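You operate a simulated robot arm through the tools that you are given. There is no shell and no other tool.

Carry out the task below with a simulated robot arm. There is one attempt and no reset: what you move stays moved.

## Task
Pack the yellow parts case on the blue table top. At the end: the yellow hold tag is in the zinc tray; the gold large shim is in the yellow parts case; the yellow brass bolt is in the yellow parts case; the black rim pad stands where the yellow hold tag stood; whatever was shut is shut again. Leave all else as you found it, and nothing knocked over.

Only the result counts: the job must be done as asked and must still hold three seconds after the hand-in. Knocking over, shifting, dropping, spilling or breaking anything else fails it.

## Robot
A 5-joint arm with a two-finger parallel gripper, fixed in place. Base frame: the origin is at the foot of the arm, x ahead of it, y to its left, z up; the work surface is at about z = 0. Readings come in m, rad, newtons and seconds.
With the tool pointing down near the work surface it reaches from about 0.26 to 0.68 m from the base axis. Its first joint turns from -1.152 to 1.152 rad. The tool tilts only in the upright plane through the base axis and itself; it spins freely about its own axis. Payload 2.9 kg.
Tool frame: the origin (TCP) lies between the finger pads and is the grasp point; the fingertips stand 0.03 m ahead of it; z points along the fingers, y is the line along which they close. Largest opening 0.11 m; finger width 0.02, thickness 0.01; the body of the gripper, 0.048 by 0.112 m, starts 0.055 m behind the TCP.
Orientation is told as [roll, pitch, yaw] about the base's x, y, z axes, in that order, counted from this pose: with the fingers straight down and closing along the base's y, the tool's x points along the base's -x, its y along +y and its z along -z.

## Interface
- The arm moves only by the tool drive_tool. Its argument "plan" is a list of rows, each an object (a shift or turn left out is 0, a gripper value left out holds the last) with "dp": the shift along the base's x, y, z in units of 100 mm (1.0 is 100 mm), a list of three; "rot": the turn, a rotation vector about the base's x, y, z in units of 120 degrees (1.0 is 120 degrees), a list of three; "fingers": the finger opening in m, from 0 to 0.11. In form: [{"dp": [tx, ty, tz], "rot": [ax, ay, az], "fingers": fingers}, ...]. A call has 1 to 20 rows; each row is the pose to reach, as a shift and turn from the pose commanded when the call began. A call with a number of a shift or a turn outside -1 to 1 is refused whole. A row lasts 0.2 s, in which the tool goes at most 0.05 m and 0.15 rad; a call with a longer step from one row to the next is refused whole, and so is a gripper value outside its range. A pose out of reach is approached as far as the arm can. The call stops where the force on the tool passes 40 N (or 10 N more than at its start, if that is more) or the arm is blocked; 0.2 s more then pass. The fingers move at their own pace (about 0.108 m/s each) and stop on an object; they squeeze with about 27 N. The grip force told is the motor's: it shows also when the fingers shut on nothing. Time passes only in rows, and 0.2 s behind the last, so rows that repeat a pose let the fingers close. It gives the time, the measured TCP pose, the force on the tool (base axes), the opening and the grip force at its end, in the units of the frame above (readings bear some noise), with the torque about the TCP (base axes, N m) and any sound that the robot's microphone picked up, and new pictures: "pictures" is both (left out), scene, wrist or none.
- Cameras (640 x 400 px; columns grow to the right, rows downward): "scene" is fixed at [0.0423, -0.4645, 0.5925]; the picture's right is [0.66, -0.75, 0.00], its down [-0.51, -0.45, -0.73] and it looks along [0.55, 0.48, -0.69] (base axes); focal length 263 px, centre (320, 200). "wrist" rides on the gripper at [0.072, 0.017, -0.103] in the tool frame; the picture's right is [-0.23, 0.97, 0.00], its down [-0.76, -0.18, -0.62] and it looks along [-0.61, -0.14, 0.78] (tool axes); focal length 222 px, centre (320, 200). There is no depth. A picture from a camera that has moved, and an enlarged one, comes with that camera's place and axes in the base frame and with its lens.
- enlarge(camera, box): a new picture of the part [left, top, right, bottom] of that camera's present view, enlarged. No time passes.
- hand_in(): hands the job in; it is judged then, once.

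Places have to be worked out from the pictures, the camera data and where the tool is seen. Open the gripper and draw the arm clear of the work before you hand the job in, unless the task says otherwise.

The tools are called after ">>>" by a JSON object that holds its "method" and its "body". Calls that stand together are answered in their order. drive_tool: Moves the arm, as the interface text tells. Its arguments: {"type":"object","properties":{"plan":{"type":"array","items":{"type":"object","properties":{"dp":{"type":"array","items":{"type":"number"}},"rot":{"type":"array","items":{"type":"number"}},"fingers":{"type":"number"}}}},"pictures":{"type":"string","enum":["both","scene","wrist","none"]}},"required":["plan"]} The other tools are called the same way: enlarge (camera, box) takes an enlarged picture of a part of a camera's view; hand_in () hands the job in.

At the start:

```text
t: 0.0
tool_pos: [0.3275, -0.1985, 0.3751]
tcp_rot: [0.0, 0.001, 0.001]
contact_force: [0.0, 0.8, -0.3]
ft_torque: [-0.01, 0.03, -0.05]
gripper_width: 0.1098
gripper_force: 0.1
```

scene: 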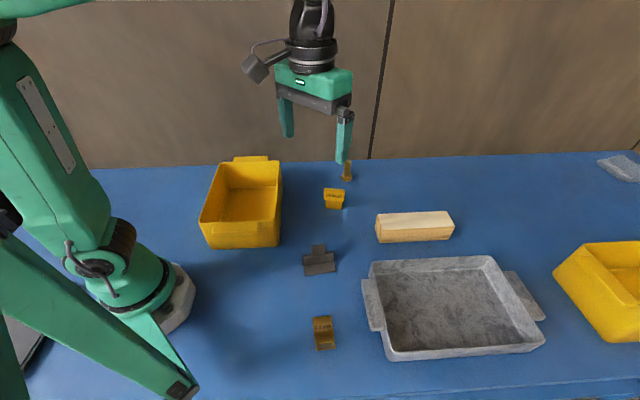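
wrist: 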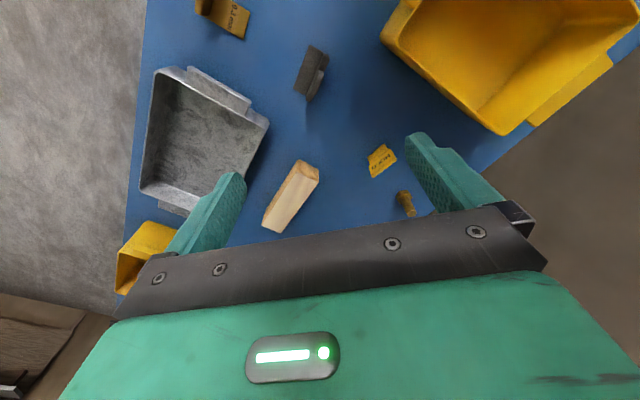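

I see two yellow boxes, a zinc tray, a wood block and several small parts. I'll enlarge the views to identify each part before moving.

>>> {"method": "enlarge", "body": {"camera": "scene", "box": [280, 140, 480, 265]}}

>>> {"method": "enlarge", "body": {"camera": "scene", "box": [270, 230, 430, 370]}}

>>> {"method": "enlarge", "body": {"camera": "scene", "box": [180, 140, 310, 260]}}

>>> {"method": "enlarge", "body": {"camera": "scene", "box": [500, 130, 640, 360]}}

>>> {"method": "enlarge", "body": {"camera": "wrist", "box": [180, 0, 440, 240]}}

```text
3.20 times, centred on (380, 202) of scene
camera zoom: at [0.0423, -0.4645, 0.5925], right [0.66, -0.75, 0.0], down [-0.51, -0.45, -0.73], along [0.55, 0.48, -0.69], focal length 842 px, centre (128, 192)
```

zoom: 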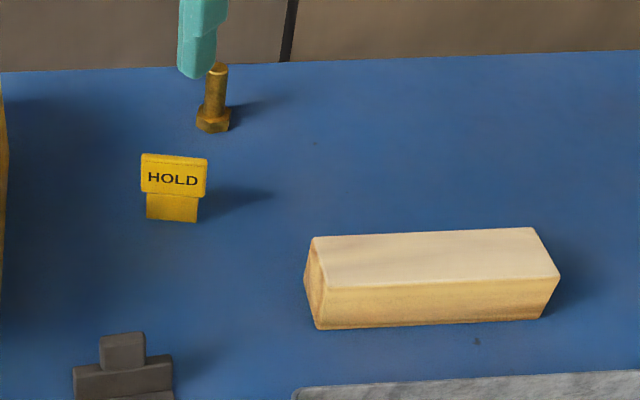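

```text
2.86 times, centred on (350, 300) of scene
camera zoom: at [0.0423, -0.4645, 0.5925], right [0.66, -0.75, 0.0], down [-0.51, -0.45, -0.73], along [0.55, 0.48, -0.69], focal length 752 px, centre (234, -86)
```

zoom: 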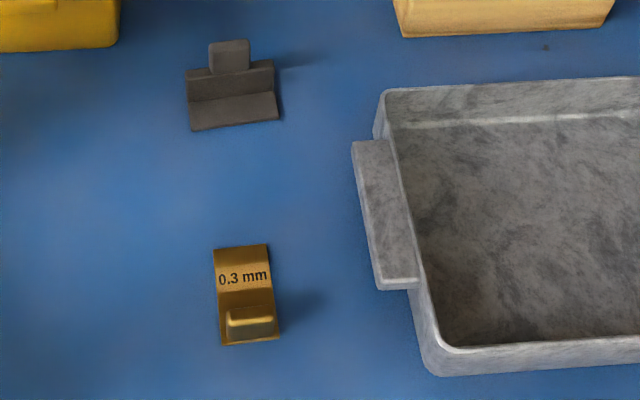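

```text
3.33 times, centred on (245, 200) of scene
camera zoom: at [0.0423, -0.4645, 0.5925], right [0.66, -0.75, 0.0], down [-0.51, -0.45, -0.73], along [0.55, 0.48, -0.69], focal length 877 px, centre (570, 200)
```

zoom: 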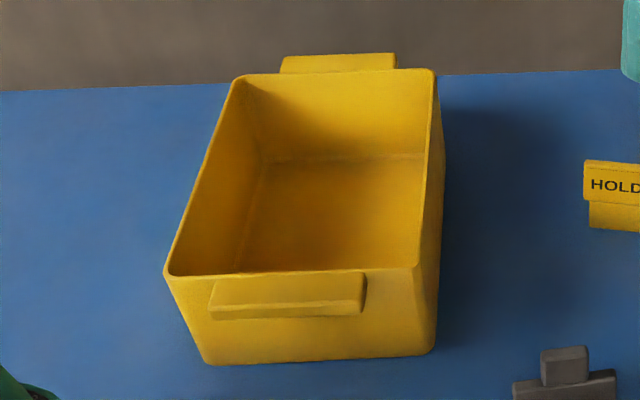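

```text
1.74 times, centred on (570, 245) of scene
camera zoom: at [0.0423, -0.4645, 0.5925], right [0.66, -0.75, 0.0], down [-0.51, -0.45, -0.73], along [0.55, 0.48, -0.69], focal length 458 px, centre (-115, 122)
```

zoom: 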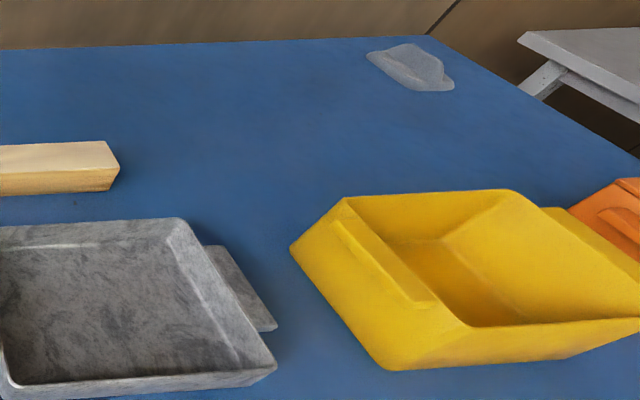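

```text
1.67 times, centred on (310, 120) of wrist
camera zoom: at [0.2552, -0.1798, 0.4786], right [0.23, 0.97, 0.0], down [0.76, -0.18, 0.62], along [0.61, -0.14, -0.78], focal length 370 px, centre (337, 333)
```

zoom: 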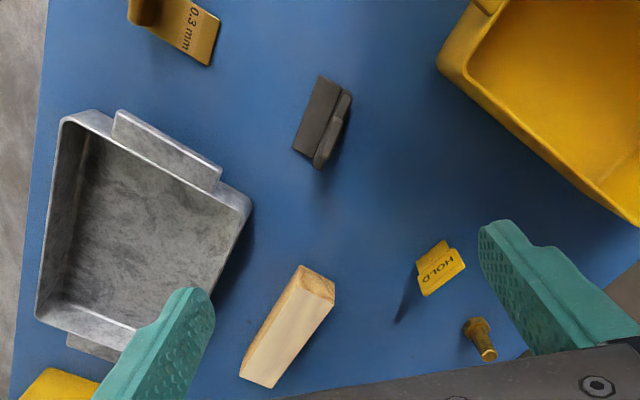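

Left yellow box is within reach (centre ≈ (0.33, 0.08)), the right one is ~1 m away, so the left one must be the case to pack. Tag ≈ (0.52,-0.10), bolt ≈ (0.66,-0.05), pad ≈ (0.32,-0.22), shim ≈ (0.21,-0.33). I'll move the wrist camera to look closely at the tag and bolt.

>>> {"method": "drive_tool", "body": {"plan": [{"dp": [0.1, 0.2, -0.25]}, {"dp": [0.2, 0.4, -0.5]}, {"dp": [0.3, 0.6, -0.75]}, {"dp": [0.4, 0.8, -1.0]}, {"dp": [0.4, 0.8, -1.0]}]}}

>>> {"method": "enlarge", "body": {"camera": "wrist", "box": [220, 60, 460, 210]}}

>>> {"method": "enlarge", "body": {"camera": "scene", "box": [0, 200, 300, 400]}}

```text
t: 1.2
tool_pos: [0.3672, -0.1189, 0.275]
tcp_rot: [0.0, 0.001, 0.0]
contact_force: [0.4, 0.5, 0.3]
ft_torque: [0.03, 0.01, 0.01]
gripper_width: 0.11
gripper_force: 0.1
camera wrist: at [0.295, -0.0997, 0.3803], right [0.23, 0.97, 0.0], down [0.76, -0.18, 0.62], along [0.61, -0.14, -0.78], focal length 222 px, centre (320, 200)
```

scene: 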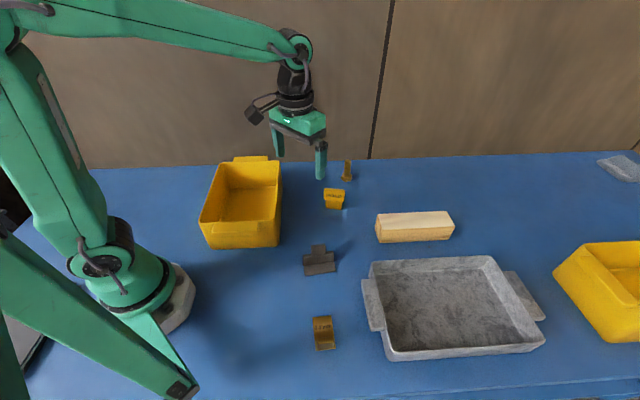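
wrist: 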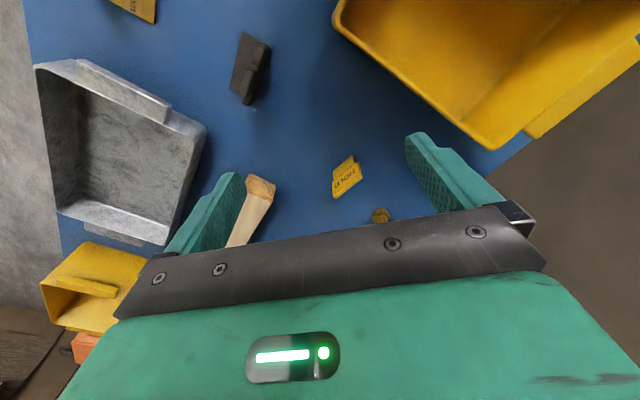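

```text
2.67 times, centred on (340, 135) of wrist
camera zoom: at [0.295, -0.0997, 0.3803], right [0.23, 0.97, 0.0], down [0.76, -0.18, 0.62], along [0.61, -0.14, -0.78], focal length 592 px, centre (267, 373)
```

zoom: 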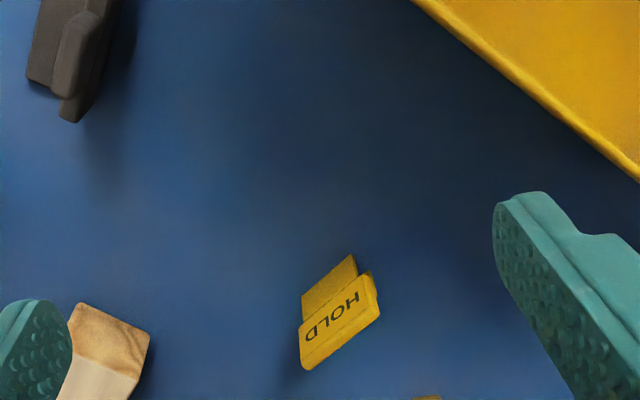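

```text
2.00 times, centred on (150, 300) of scene
camera zoom: at [0.0423, -0.4645, 0.5925], right [0.66, -0.75, 0.0], down [-0.51, -0.45, -0.73], along [0.55, 0.48, -0.69], focal length 526 px, centre (660, 0)
```

zoom: 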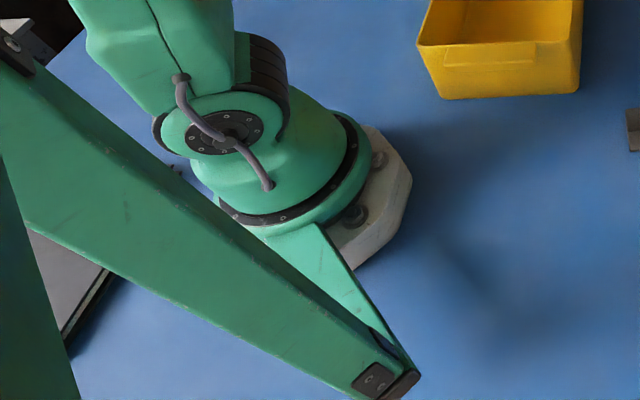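

The tag stands upright (about 80 mm tall), its face turned about 55° from base y, near (0.516,-0.105). I'll move toward it and turn the tool about -55.5° so the camera looks edge-on and the fingers can close across its thickness.

>>> {"method": "drive_tool", "body": {"plan": [{"dp": [0.14, 0.02, -0.07], "rot": [0, 0, -0.066]}, {"dp": [0.28, 0.04, -0.14], "rot": [0, 0, -0.132]}, {"dp": [0.42, 0.06, -0.21], "rot": [0, 0, -0.198]}, {"dp": [0.56, 0.08, -0.28], "rot": [0, 0, -0.264]}, {"dp": [0.7, 0.1, -0.35], "rot": [0, 0, -0.33]}, {"dp": [0.84, 0.12, -0.42], "rot": [0, 0, -0.396]}, {"dp": [1.0, 0.14, -0.5], "rot": [0, 0, -0.4625]}, {"dp": [1.0, 0.14, -0.5], "rot": [0, 0, -0.4625]}]}}

>>> {"method": "enlarge", "body": {"camera": "wrist", "box": [240, 40, 440, 220]}}

>>> {"method": "enlarge", "body": {"camera": "scene", "box": [300, 150, 380, 220]}}

```text
t: 3.0
tool_pos: [0.4663, -0.1031, 0.2239]
tcp_rot: [0.001, 0.0, -0.971]
contact_force: [0.3, 0.2, -0.5]
ft_torque: [0.01, 0.02, 0.01]
gripper_width: 0.11
gripper_force: 0.1
camera wrist: at [0.4397, -0.0331, 0.3279], right [0.93, 0.36, 0.0], down [0.28, -0.73, 0.62], along [0.23, -0.58, -0.78], focal length 222 px, centre (320, 200)
```

scene: 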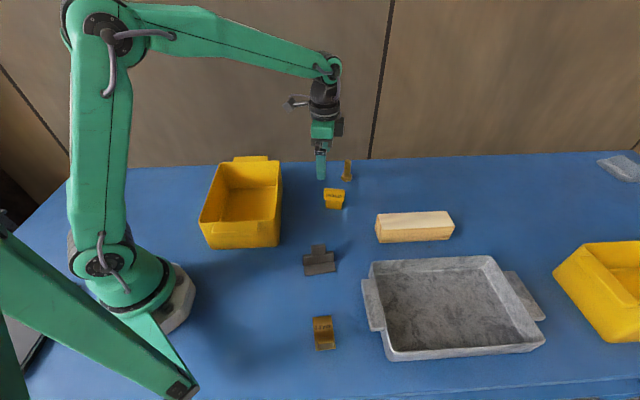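
wrist: 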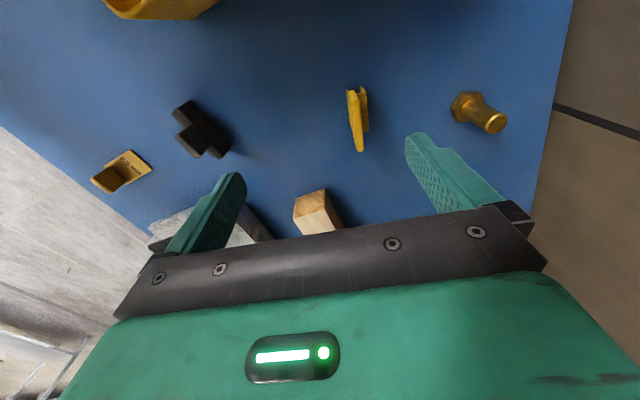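

```text
2.22 times, centred on (340, 130) of wrist
camera zoom: at [0.4397, -0.0331, 0.3279], right [0.93, 0.36, 0.0], down [0.28, -0.73, 0.62], along [0.23, -0.58, -0.78], focal length 494 px, centre (276, 356)
```

zoom: 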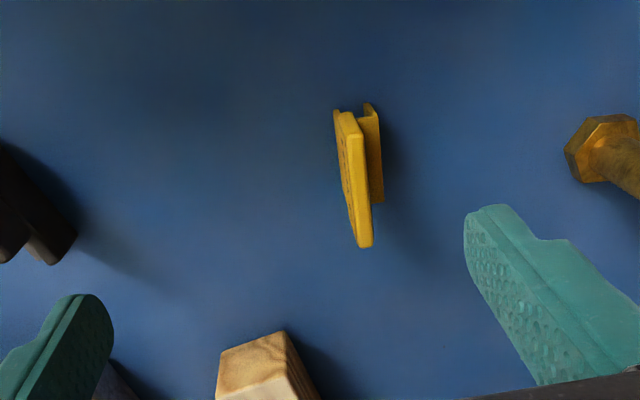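

```text
5.71 times, centred on (340, 185) of scene
camera zoom: at [0.0423, -0.4645, 0.5925], right [0.66, -0.75, 0.0], down [-0.51, -0.45, -0.73], along [0.55, 0.48, -0.69], focal length 1504 px, centre (206, 286)
```

zoom: 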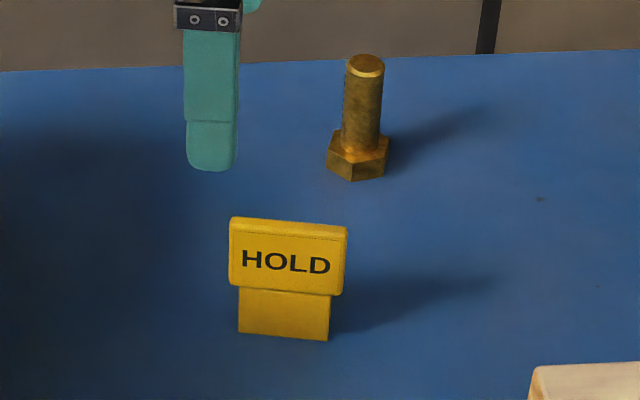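

The tag has a thicker front plate with a channel-shaped foot behind it. I'll enlarge tighter to measure its thickness and look at the other pieces.

>>> {"method": "enlarge", "body": {"camera": "wrist", "box": [325, 75, 389, 160]}}

>>> {"method": "enlarge", "body": {"camera": "wrist", "box": [80, 80, 260, 200]}}

>>> {"method": "enlarge", "body": {"camera": "wrist", "box": [430, 70, 530, 150]}}

```text
4.71 times, centred on (357, 118) of wrist
camera zoom: at [0.4397, -0.0331, 0.3279], right [0.93, 0.36, 0.0], down [0.28, -0.73, 0.62], along [0.23, -0.58, -0.78], focal length 1045 px, centre (146, 588)
```

zoom: 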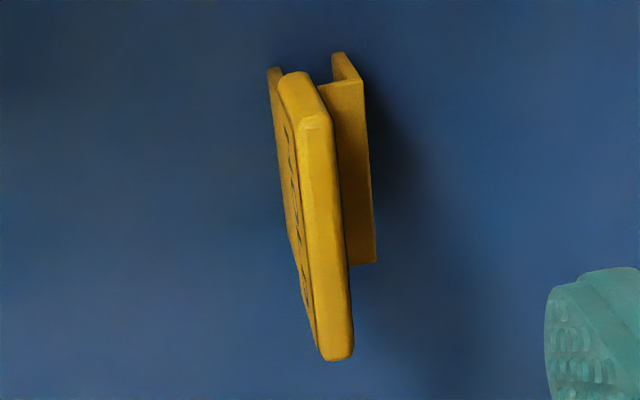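

```text
3.33 times, centred on (170, 140) of wrist
camera zoom: at [0.4397, -0.0331, 0.3279], right [0.93, 0.36, 0.0], down [0.28, -0.73, 0.62], along [0.23, -0.58, -0.78], focal length 740 px, centre (820, 400)
```

zoom: 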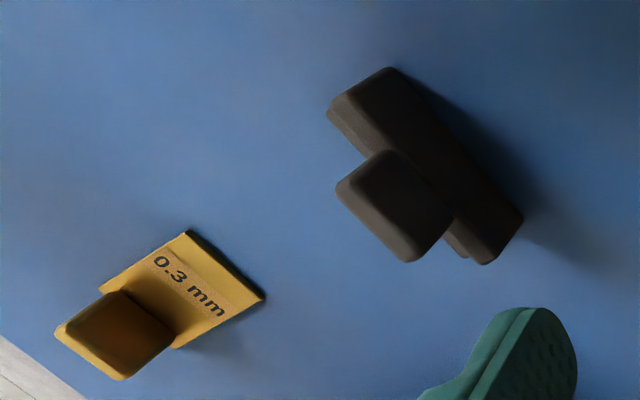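

```text
5.00 times, centred on (480, 110) of wrist
camera zoom: at [0.4397, -0.0331, 0.3279], right [0.93, 0.36, 0.0], down [0.28, -0.73, 0.62], along [0.23, -0.58, -0.78], focal length 1111 px, centre (-480, 650)
```

zoom: 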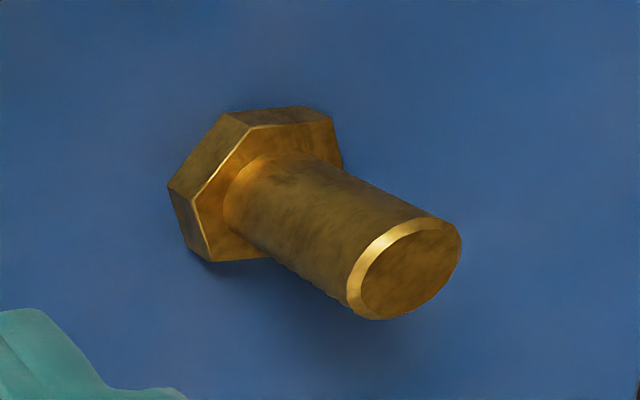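

The tag plate is about 7–8 mm thick and 65 mm wide, with a foot of about 20 mm depth below it. I'll bring the tool directly above it at z≈0.16 for a closer check of alignment.

>>> {"method": "drive_tool", "body": {"plan": [{"dp": [0.24, 0.0, -0.3]}, {"dp": [0.485, 0.01, -0.65]}, {"dp": [0.485, 0.01, -0.65]}]}}

>>> {"method": "enlarge", "body": {"camera": "wrist", "box": [260, 40, 400, 215]}}

>>> {"method": "enlarge", "body": {"camera": "scene", "box": [300, 150, 380, 220]}}

```text
t: 3.8
tool_pos: [0.5148, -0.1027, 0.1599]
tcp_rot: [0.0, 0.001, -0.968]
contact_force: [0.1, -0.2, -0.1]
ft_torque: [-0.03, 0.0, -0.04]
gripper_width: 0.11
gripper_force: 0.1
camera wrist: at [0.4884, -0.0313, 0.2647], right [0.93, 0.36, 0.0], down [0.28, -0.73, 0.62], along [0.23, -0.58, -0.78], focal length 222 px, centre (320, 200)
```

scene: 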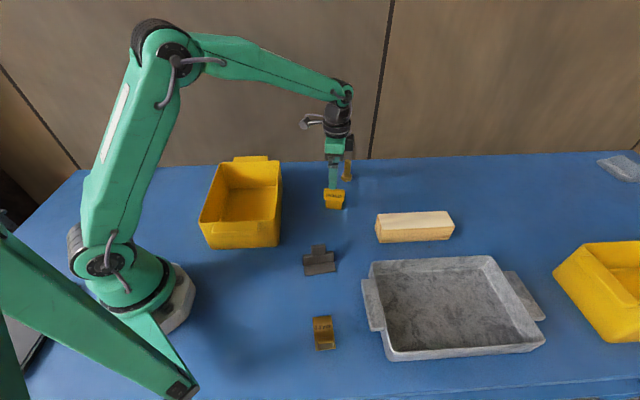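
wrist: 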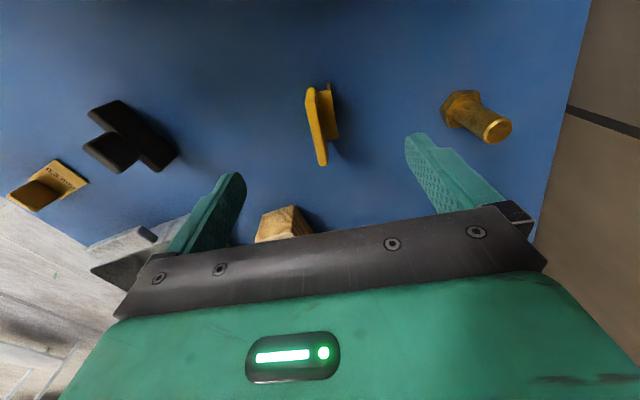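

```text
2.29 times, centred on (330, 128) of wrist
camera zoom: at [0.4884, -0.0313, 0.2647], right [0.93, 0.36, 0.0], down [0.28, -0.73, 0.62], along [0.23, -0.58, -0.78], focal length 508 px, centre (297, 366)
```

zoom: 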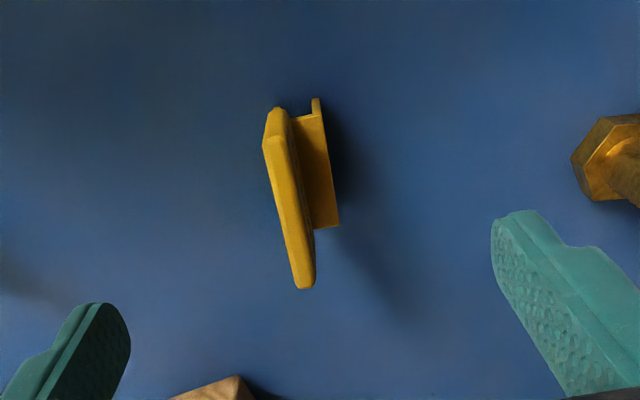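

```text
5.71 times, centred on (340, 185) of scene
camera zoom: at [0.0423, -0.4645, 0.5925], right [0.66, -0.75, 0.0], down [-0.51, -0.45, -0.73], along [0.55, 0.48, -0.69], focal length 1504 px, centre (206, 286)
```

zoom: 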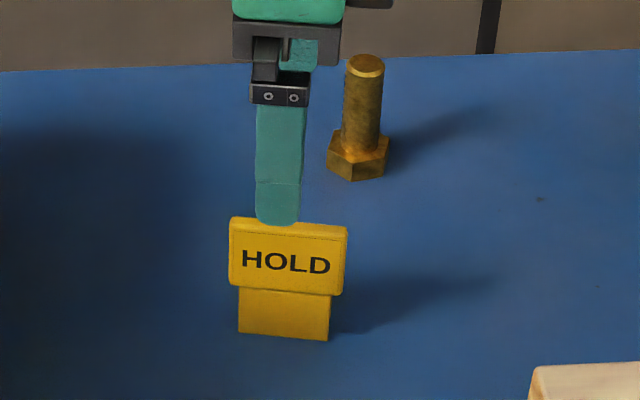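

The TCP is within about 3 mm of the tag plate centre (top at z≈0.08, plate bottom ≈0.033). I'll trim the yaw and descend to TCP z=0.07 with fingers at 0.06, without closing yet.

>>> {"method": "drive_tool", "body": {"plan": [{"dp": [-0.006, -0.03, -0.1], "rot": [0, 0, -0.015], "fingers": 0.06}, {"dp": [-0.006, -0.03, -0.3], "rot": [0, 0, -0.015], "fingers": 0.06}, {"dp": [-0.006, -0.03, -0.5], "rot": [0, 0, -0.015], "fingers": 0.06}, {"dp": [-0.006, -0.03, -0.7], "rot": [0, 0, -0.015], "fingers": 0.06}, {"dp": [-0.006, -0.03, -0.9], "rot": [0, 0, -0.015], "fingers": 0.06}, {"dp": [-0.006, -0.03, -0.9], "rot": [0, 0, -0.015], "fingers": 0.06}]}}

>>> {"method": "enlarge", "body": {"camera": "wrist", "box": [200, 40, 440, 215]}}

>>> {"method": "enlarge", "body": {"camera": "scene", "box": [300, 150, 380, 220]}}

```text
t: 5.2
tool_pos: [0.5169, -0.106, 0.0686]
tcp_rot: [0.001, 0.001, -0.999]
contact_force: [0.3, 0.0, 0.9]
ft_torque: [0.01, 0.01, -0.02]
gripper_width: 0.0602
gripper_force: 0.1
camera wrist: at [0.4917, -0.0345, 0.1728], right [0.94, 0.33, 0.0], down [0.26, -0.74, 0.62], along [0.21, -0.59, -0.78], focal length 222 px, centre (320, 200)
```

scene: 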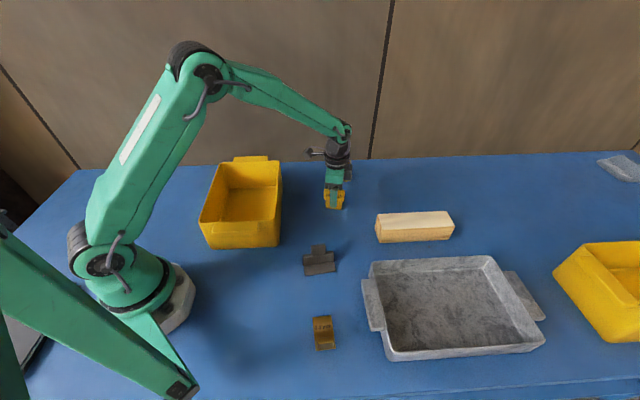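
wrist: 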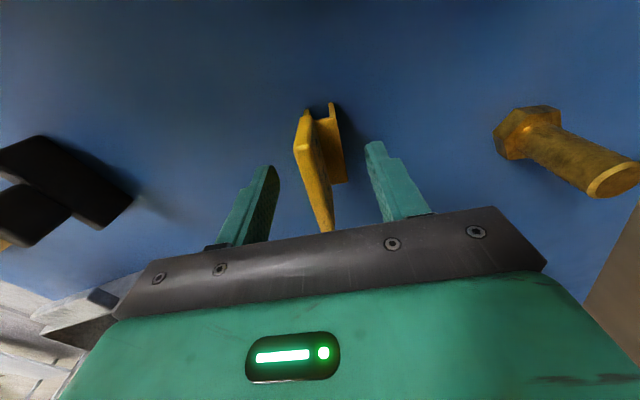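

```text
2.29 times, centred on (320, 128) of wrist
camera zoom: at [0.4917, -0.0345, 0.1728], right [0.94, 0.33, 0.0], down [0.26, -0.74, 0.62], along [0.21, -0.59, -0.78], focal length 508 px, centre (320, 366)
```

zoom: 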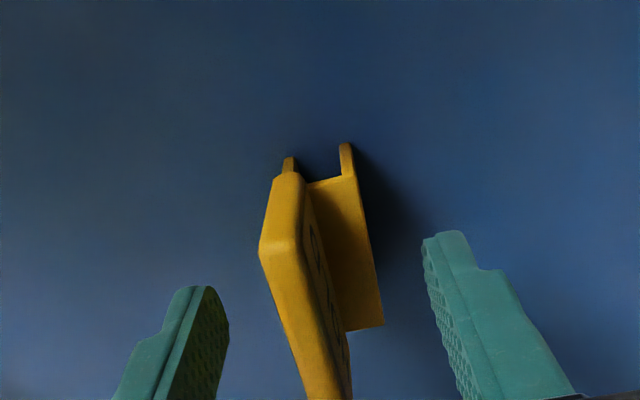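

```text
5.71 times, centred on (340, 185) of scene
camera zoom: at [0.0423, -0.4645, 0.5925], right [0.66, -0.75, 0.0], down [-0.51, -0.45, -0.73], along [0.55, 0.48, -0.69], focal length 1504 px, centre (206, 286)
```

zoom: 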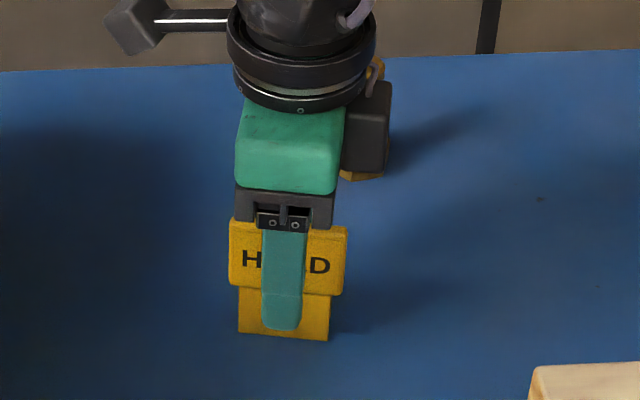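

Fingers straddle the plate evenly (within ~2 mm) with tips above the foot. Closing the gripper now.

>>> {"method": "drive_tool", "body": {"plan": [{"fingers": 0.03}, {"fingers": 0.015}, {"fingers": 0.0}, {"fingers": 0.0}, {"fingers": 0.0}]}}

>>> {"method": "enlarge", "body": {"camera": "wrist", "box": [200, 40, 440, 215]}}

>>> {"method": "enlarge", "body": {"camera": "scene", "box": [300, 150, 380, 220]}}

```text
t: 6.4
tool_pos: [0.5158, -0.1061, 0.0684]
tcp_rot: [0.0, 0.0, -0.999]
contact_force: [-0.7, 0.3, -0.3]
ft_torque: [-0.01, 0.01, 0.02]
gripper_width: 0.0084
gripper_force: 27.0
camera wrist: at [0.4917, -0.0345, 0.173], right [0.94, 0.33, 0.0], down [0.26, -0.74, 0.62], along [0.21, -0.59, -0.78], focal length 222 px, centre (320, 200)
```

scene: 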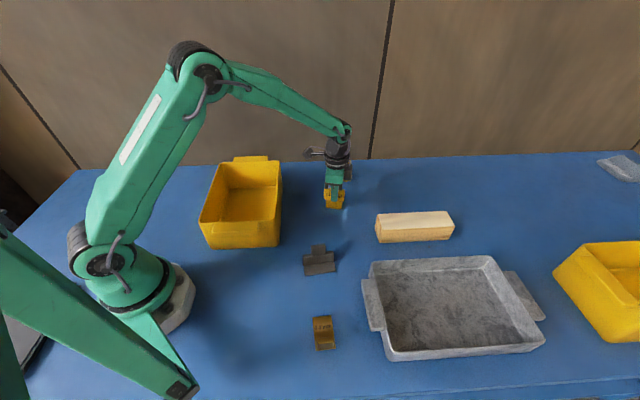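
wrist: 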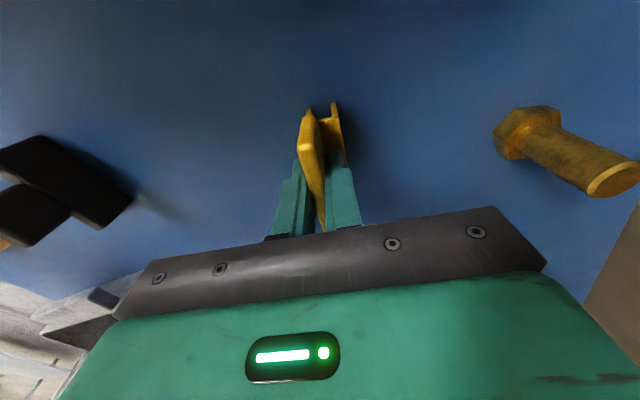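

```text
2.29 times, centred on (320, 128) of wrist
camera zoom: at [0.4917, -0.0345, 0.173], right [0.94, 0.33, 0.0], down [0.26, -0.74, 0.62], along [0.21, -0.59, -0.78], focal length 508 px, centre (320, 366)
```

zoom: 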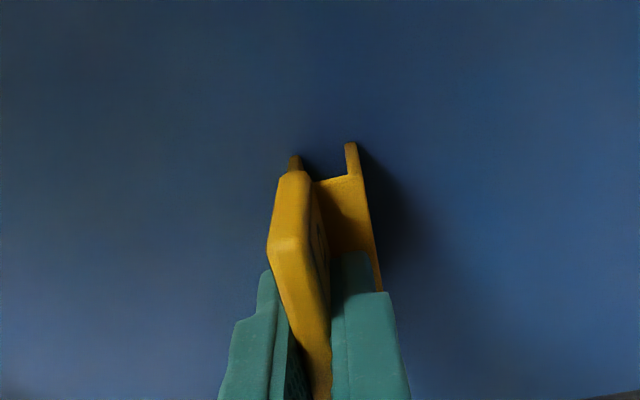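

```text
5.71 times, centred on (340, 185) of scene
camera zoom: at [0.0423, -0.4645, 0.5925], right [0.66, -0.75, 0.0], down [-0.51, -0.45, -0.73], along [0.55, 0.48, -0.69], focal length 1504 px, centre (206, 286)
```

zoom: 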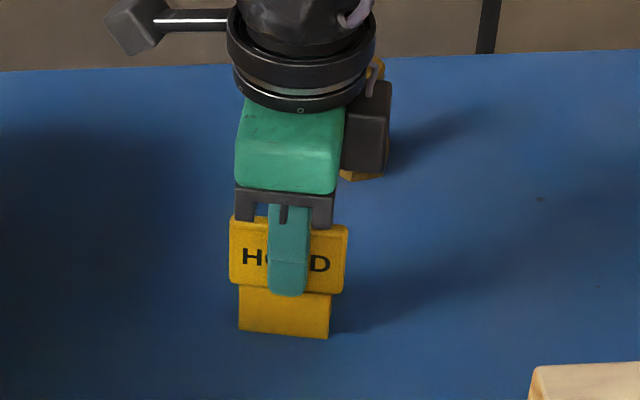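

Grip is firm (8.4 mm, 27 N). I estimate the tag's foot was centred at about (0.519,-0.104). Now lift 0.1 m and head toward the tray.

>>> {"method": "drive_tool", "body": {"plan": [{"dp": [0, 0, 0.2]}, {"dp": [0, 0, 0.6]}, {"dp": [0, 0, 1.0]}, {"dp": [-0.1, -0.33, 1.0]}, {"dp": [-0.2, -0.66, 1.0]}, {"dp": [-0.3, -1.0, 1.0]}, {"dp": [-0.3, -1.0, 1.0]}]}}

```text
t: 8.0
tool_pos: [0.4873, -0.2042, 0.1689]
tcp_rot: [-0.001, 0.0, -1.0]
contact_force: [-0.3, 0.0, -0.8]
ft_torque: [-0.01, -0.01, -0.01]
gripper_width: 0.0083
gripper_force: 26.8
camera wrist: at [0.4625, -0.1323, 0.2733], right [0.94, 0.34, 0.0], down [0.26, -0.74, 0.62], along [0.21, -0.59, -0.78], focal length 222 px, centre (320, 200)
```

scene: 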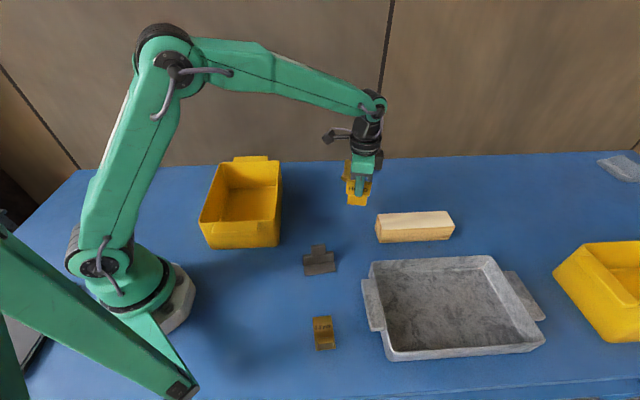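
wrist: 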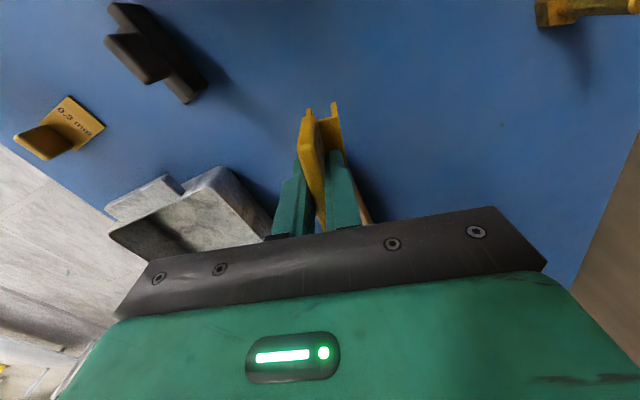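

The tag is lifted securely. Continuing at the same height toward the tray.

>>> {"method": "drive_tool", "body": {"plan": [{"dp": [-0.13, -0.33, 0]}, {"dp": [-0.26, -0.66, 0]}, {"dp": [-0.4, -1.0, 0]}, {"dp": [-0.4, -1.0, 0]}], "pictures": "none"}}

>>> {"method": "drive_tool", "body": {"plan": [{"dp": [-0.13, -0.33, 0]}, {"dp": [-0.26, -0.66, 0]}, {"dp": [-0.4, -1.0, 0]}, {"dp": [-0.4, -1.0, 0]}]}}

```text
t: 9.0
tool_pos: [0.4448, -0.3075, 0.1707]
tcp_rot: [0.0, 0.0, -1.0]
contact_force: [-1.1, -0.4, -1.5]
ft_torque: [-0.01, -0.02, -0.01]
gripper_width: 0.0083
gripper_force: 27.1
```

```text
t: 10.0
tool_pos: [0.4058, -0.4071, 0.1686]
tcp_rot: [0.0, -0.001, -0.999]
contact_force: [-0.6, -0.3, -0.3]
ft_torque: [-0.03, 0.0, -0.02]
gripper_width: 0.0083
gripper_force: 26.5
camera wrist: at [0.3808, -0.3363, 0.2734], right [0.94, 0.34, 0.0], down [0.26, -0.74, 0.62], along [0.21, -0.59, -0.78], focal length 222 px, centre (320, 200)
```

scene: 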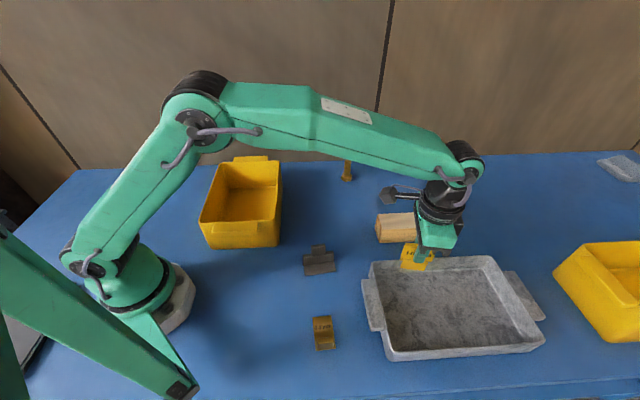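
wrist: 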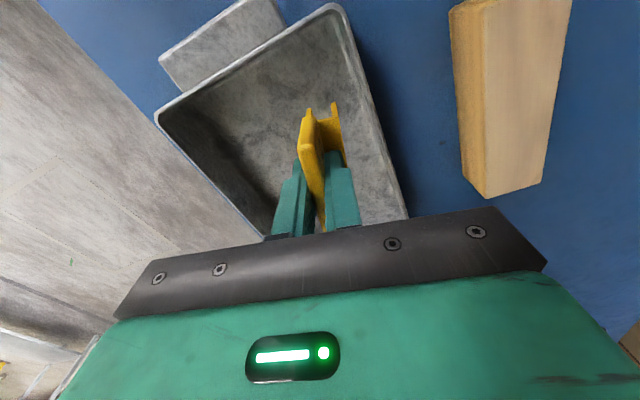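

The tray corners seen from the wrist match my estimate. Moving to (0.40,-0.455) and lowering to TCP z≈0.085, so the tag foot is just above the tray floor.

>>> {"method": "drive_tool", "body": {"plan": [{"dp": [-0.05, -0.485, 0]}, {"dp": [-0.05, -0.485, 0]}, {"dp": [-0.05, -0.485, -0.3]}, {"dp": [-0.05, -0.485, -0.6]}, {"dp": [-0.05, -0.485, -0.85]}, {"dp": [-0.05, -0.485, -0.85]}]}}

>>> {"method": "enlarge", "body": {"camera": "scene", "box": [360, 200, 540, 370]}}

>>> {"method": "enlarge", "body": {"camera": "wrist", "box": [200, 40, 440, 215]}}

```text
t: 11.4
tool_pos: [0.4, -0.4547, 0.0842]
tcp_rot: [0.001, 0.0, -1.0]
contact_force: [0.2, -0.2, -1.4]
ft_torque: [0.0, -0.01, 0.0]
gripper_width: 0.0084
gripper_force: 26.0
camera wrist: at [0.3758, -0.3828, 0.1888], right [0.94, 0.33, 0.0], down [0.26, -0.74, 0.62], along [0.21, -0.59, -0.78], focal length 222 px, centre (320, 200)
```

scene: 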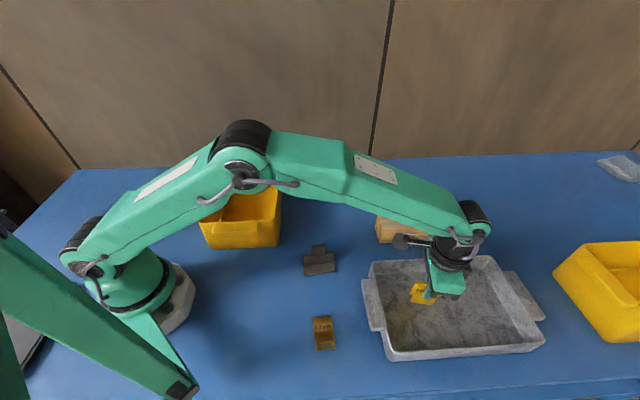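
wrist: 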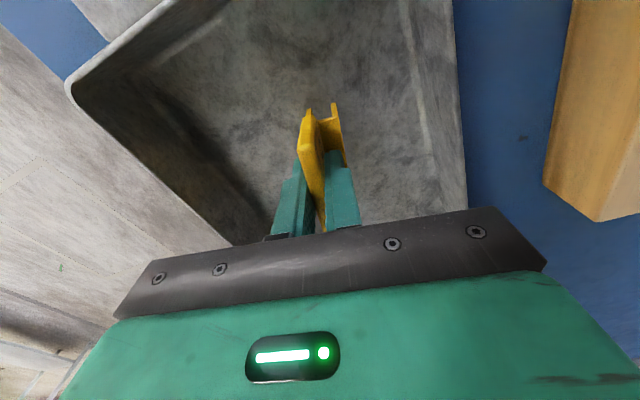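

```text
2.35 times, centred on (450, 285) of scene
camera zoom: at [0.0423, -0.4645, 0.5925], right [0.66, -0.75, 0.0], down [-0.51, -0.45, -0.73], along [0.55, 0.48, -0.69], focal length 619 px, centre (14, 0)
```

zoom: 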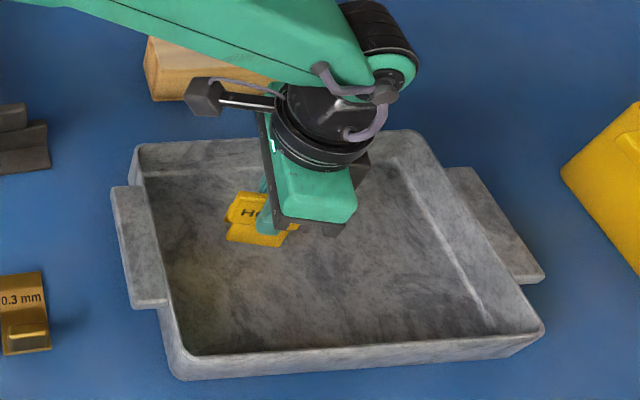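

```text
2.29 times, centred on (320, 128) of wrist
camera zoom: at [0.3758, -0.3828, 0.1888], right [0.94, 0.33, 0.0], down [0.26, -0.74, 0.62], along [0.21, -0.59, -0.78], focal length 508 px, centre (320, 366)
```

zoom: 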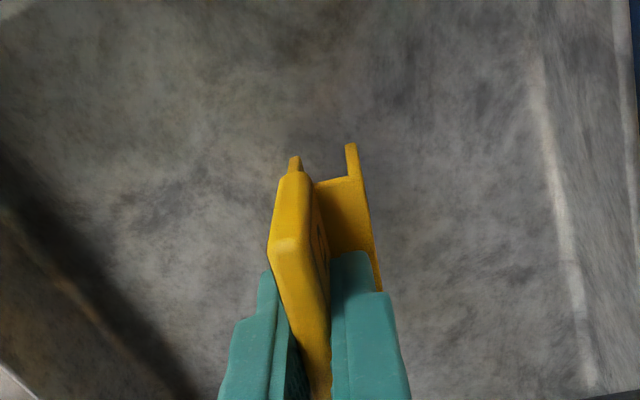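

No contact yet (foot about 14 mm above table level). Stepping down in small increments while watching the force.

>>> {"method": "drive_tool", "body": {"plan": [{"dp": [0, 0, -0.02]}, {"dp": [0, 0, -0.04]}, {"dp": [0, 0, -0.04]}], "pictures": "none"}}

>>> {"method": "drive_tool", "body": {"plan": [{"dp": [0, 0, -0.02]}, {"dp": [0, 0, -0.02]}], "pictures": "wrist"}}

```text
t: 12.2
tool_pos: [0.3998, -0.455, 0.0806]
tcp_rot: [-0.001, 0.001, -0.999]
contact_force: [-0.2, 0.0, -0.4]
ft_torque: [-0.01, -0.01, 0.05]
gripper_width: 0.0084
gripper_force: 26.7
```

```text
t: 12.8
tool_pos: [0.4003, -0.4541, 0.0779]
tcp_rot: [0.0, 0.001, -1.001]
contact_force: [0.6, -0.3, 0.1]
ft_torque: [-0.05, 0.01, -0.01]
gripper_width: 0.0084
gripper_force: 26.8
camera wrist: at [0.3756, -0.3831, 0.1825], right [0.94, 0.33, 0.0], down [0.26, -0.74, 0.62], along [0.21, -0.59, -0.78], focal length 222 px, centre (320, 200)
```

wrist: 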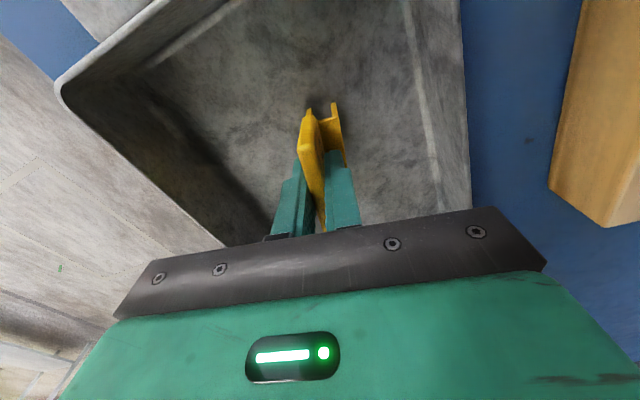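

Still no contact; continuing to lower in 2 mm steps.

>>> {"method": "drive_tool", "body": {"plan": [{"dp": [0, 0, -0.02]}, {"dp": [0, 0, -0.02]}], "pictures": "none"}}

>>> {"method": "drive_tool", "body": {"plan": [{"dp": [0, 0, -0.015]}, {"dp": [0, 0, -0.015]}], "pictures": "none"}}

```text
t: 13.4
tool_pos: [0.4004, -0.4541, 0.0765]
tcp_rot: [0.0, 0.001, -1.001]
contact_force: [0.5, 0.2, -0.2]
ft_torque: [0.0, -0.01, 0.01]
gripper_width: 0.0081
gripper_force: 27.2
```

```text
t: 14.0
tool_pos: [0.4002, -0.4549, 0.0748]
tcp_rot: [0.002, 0.001, -0.999]
contact_force: [-0.3, -0.1, -0.1]
ft_torque: [0.03, 0.0, -0.01]
gripper_width: 0.0082
gripper_force: 27.1
```

>>> {"method": "drive_tool", "body": {"plan": [{"dp": [0, 0, -0.015]}, {"dp": [0, 0, -0.015]}], "pictures": "none"}}

>>> {"method": "drive_tool", "body": {"plan": [{"dp": [0, 0, -0.01]}, {"dp": [0, 0, -0.01]}], "pictures": "both"}}

>>> {"method": "enlarge", "body": {"camera": "scene", "box": [390, 250, 470, 320]}}

```text
t: 14.6
tool_pos: [0.4004, -0.4556, 0.0732]
tcp_rot: [0.0, -0.002, -0.999]
contact_force: [0.5, 0.3, -1.3]
ft_torque: [0.01, -0.01, -0.01]
gripper_width: 0.0081
gripper_force: 27.0
```

```text
t: 15.2
tool_pos: [0.3994, -0.4553, 0.0729]
tcp_rot: [0.002, 0.0, -1.0]
contact_force: [-0.1, -0.2, 0.1]
ft_torque: [-0.01, 0.0, 0.0]
gripper_width: 0.0082
gripper_force: 27.3
camera wrist: at [0.3759, -0.3833, 0.1769], right [0.94, 0.33, 0.0], down [0.26, -0.74, 0.62], along [0.21, -0.59, -0.78], focal length 222 px, centre (320, 200)
```

scene: 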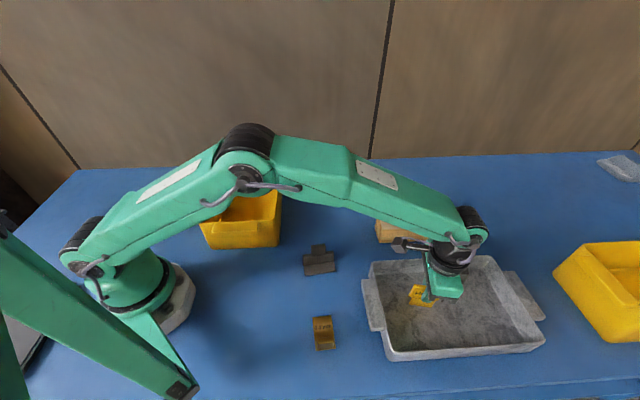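
wrist: 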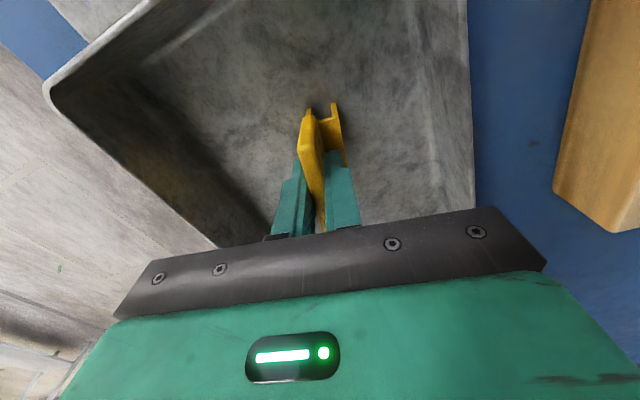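

```text
5.71 times, centred on (430, 285) of scene
camera zoom: at [0.0423, -0.4645, 0.5925], right [0.66, -0.75, 0.0], down [-0.51, -0.45, -0.73], along [0.55, 0.48, -0.69], focal length 1504 px, centre (-309, -286)
```

zoom: 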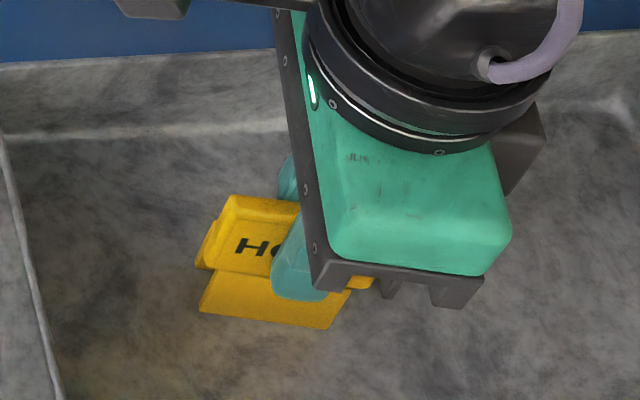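

>>> {"method": "drive_tool", "body": {"plan": [{"dp": [0, 0, -0.01]}, {"dp": [0, 0, -0.01]}], "pictures": "none"}}

>>> {"method": "drive_tool", "body": {"plan": [{"dp": [0, 0, -0.01]}, {"dp": [0, 0, -0.01]}], "pictures": "none"}}

```text
t: 15.8
tool_pos: [0.3996, -0.4549, 0.0735]
tcp_rot: [-0.001, -0.002, -1.0]
contact_force: [-2.6, 3.0, 9.8]
ft_torque: [0.37, 0.21, 0.03]
gripper_width: 0.0081
gripper_force: 26.6
```

```text
t: 16.4
tool_pos: [0.4003, -0.4575, 0.0724]
tcp_rot: [-0.001, -0.004, -0.999]
contact_force: [-5.2, 3.6, 19.9]
ft_torque: [0.15, 0.14, 0.06]
gripper_width: 0.0083
gripper_force: 26.6
```

Contact is felt (20 N at commanded 0.071), so the tag foot is on the tray floor. I'll back off 1 mm and open the fingers.

>>> {"method": "drive_tool", "body": {"plan": [{"dp": [0, 0, 0.012]}, {"dp": [0, 0, 0.012]}, {"dp": [0, 0, 0.012], "fingers": 0.015}, {"dp": [0, 0, 0.012], "fingers": 0.03}, {"dp": [0, 0, 0.012], "fingers": 0.045}, {"dp": [0, 0, 0.012], "fingers": 0.045}]}}

>>> {"method": "enlarge", "body": {"camera": "scene", "box": [390, 250, 470, 320]}}

>>> {"method": "enlarge", "body": {"camera": "wrist", "box": [200, 40, 440, 215]}}

```text
t: 17.8
tool_pos: [0.4009, -0.4564, 0.0722]
tcp_rot: [0.0, 0.001, -0.999]
contact_force: [-0.2, 0.0, -0.3]
ft_torque: [-0.01, 0.02, -0.02]
gripper_width: 0.045
gripper_force: 0.1
camera wrist: at [0.3759, -0.3838, 0.1758], right [0.94, 0.33, 0.0], down [0.26, -0.74, 0.62], along [0.21, -0.59, -0.78], focal length 222 px, centre (320, 200)
```

scene: 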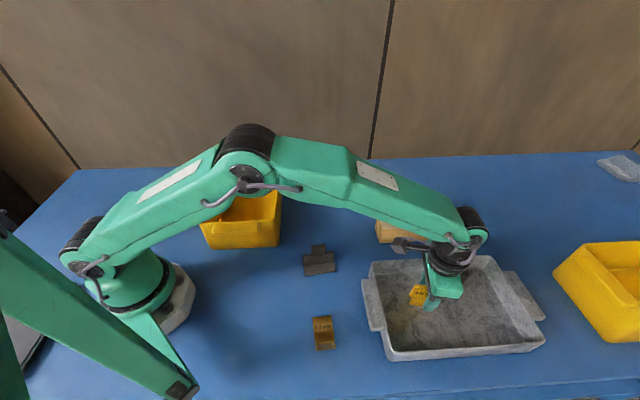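
wrist: 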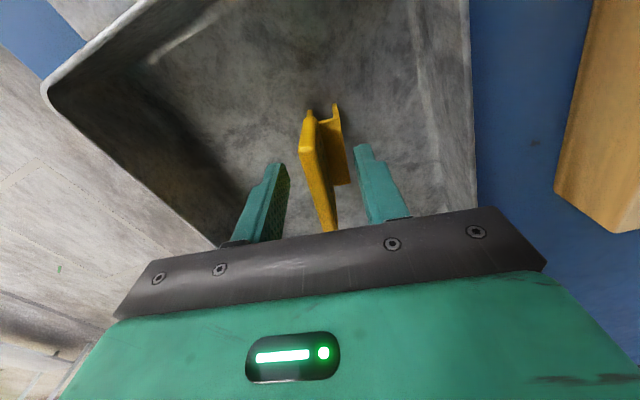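

```text
5.71 times, centred on (430, 285) of scene
camera zoom: at [0.0423, -0.4645, 0.5925], right [0.66, -0.75, 0.0], down [-0.51, -0.45, -0.73], along [0.55, 0.48, -0.69], focal length 1504 px, centre (-309, -286)
```

zoom: 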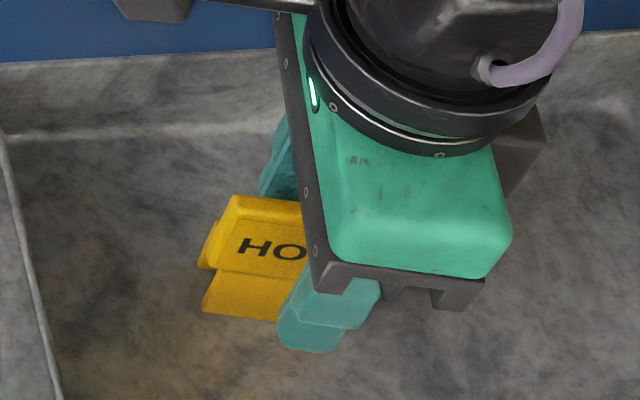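

```text
2.29 times, centred on (320, 128) of wrist
camera zoom: at [0.3759, -0.3838, 0.1758], right [0.94, 0.33, 0.0], down [0.26, -0.74, 0.62], along [0.21, -0.59, -0.78], focal length 508 px, centre (320, 366)
```

zoom: 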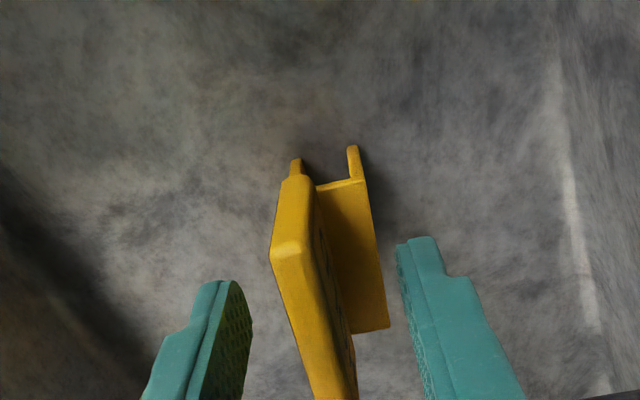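

The tag stands upright in the tray and is released. Lifting straight up and heading toward the pad near (0.325,-0.215).

>>> {"method": "drive_tool", "body": {"plan": [{"dp": [0, 0, 0.3]}, {"dp": [0, 0, 0.65]}, {"dp": [0, 0, 1.0]}, {"dp": [-0.1, 0.33, 1.0]}, {"dp": [-0.2, 0.66, 1.0]}, {"dp": [-0.3, 1.0, 1.0]}, {"dp": [-0.3, 1.0, 1.0]}]}}

>>> {"method": "drive_tool", "body": {"plan": [{"dp": [-0.15, 0.33, 0.1], "rot": [0, 0, 0.07]}, {"dp": [-0.3, 0.66, 0.2], "rot": [0, 0, 0.139]}, {"dp": [-0.45, 1.0, 0.3], "rot": [0, 0, 0.139]}, {"dp": [-0.45, 1.0, 0.3], "rot": [0, 0, 0.139]}]}}

>>> {"method": "enlarge", "body": {"camera": "scene", "box": [360, 200, 540, 370]}}

```text
t: 19.4
tool_pos: [0.3695, -0.3555, 0.1717]
tcp_rot: [0.0, 0.0, -1.001]
contact_force: [-0.6, 0.0, 0.3]
ft_torque: [0.02, -0.03, 0.0]
gripper_width: 0.0447
gripper_force: 0.2
camera wrist: at [0.3443, -0.2836, 0.276], right [0.94, 0.33, 0.0], down [0.26, -0.74, 0.62], along [0.21, -0.59, -0.78], focal length 222 px, centre (320, 200)
```

scene: 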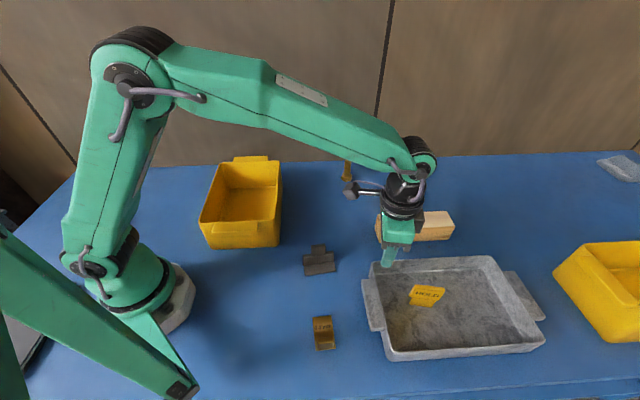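
wrist: 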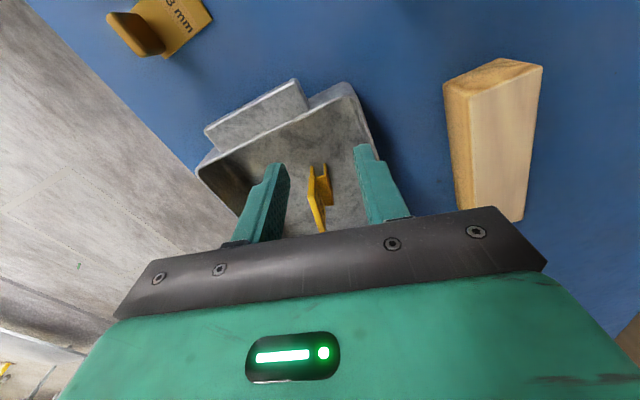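

```text
t: 20.4
tool_pos: [0.3255, -0.2523, 0.2019]
tcp_rot: [-0.001, -0.002, -0.709]
contact_force: [-0.9, -0.7, -0.4]
ft_torque: [-0.01, 0.01, -0.02]
gripper_width: 0.045
gripper_force: 0.0
camera wrist: at [0.281, -0.1909, 0.3056], right [0.81, 0.59, 0.0], down [0.46, -0.63, 0.62], along [0.37, -0.5, -0.78], focal length 222 px, centre (320, 200)
```

scene: 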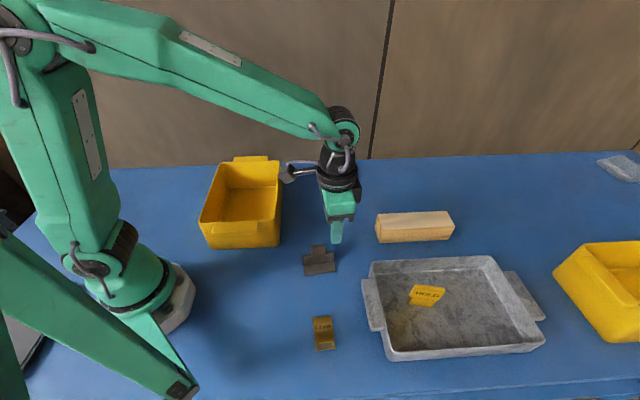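
wrist: 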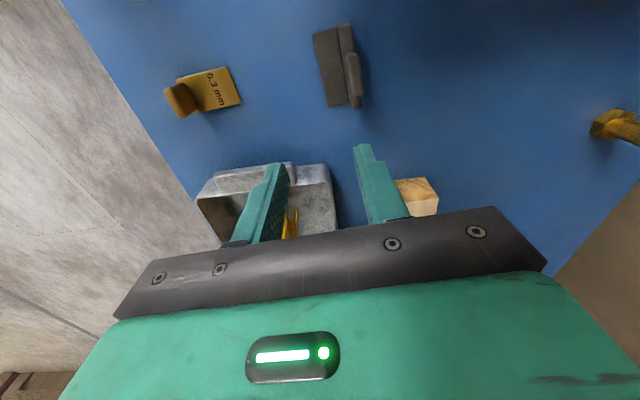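

```text
2.35 times, centred on (450, 285) of scene
camera zoom: at [0.0423, -0.4645, 0.5925], right [0.66, -0.75, 0.0], down [-0.51, -0.45, -0.73], along [0.55, 0.48, -0.69], focal length 619 px, centre (14, 0)
```

zoom: 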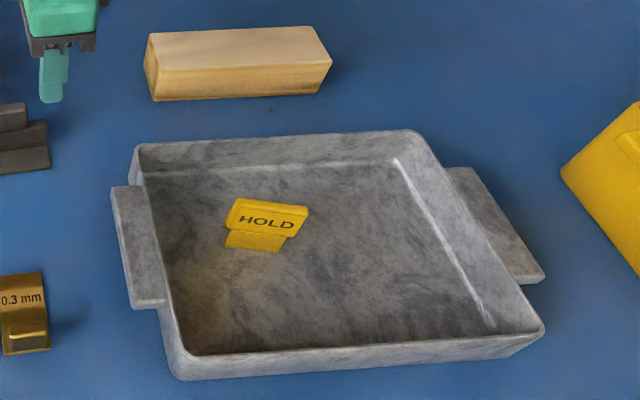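

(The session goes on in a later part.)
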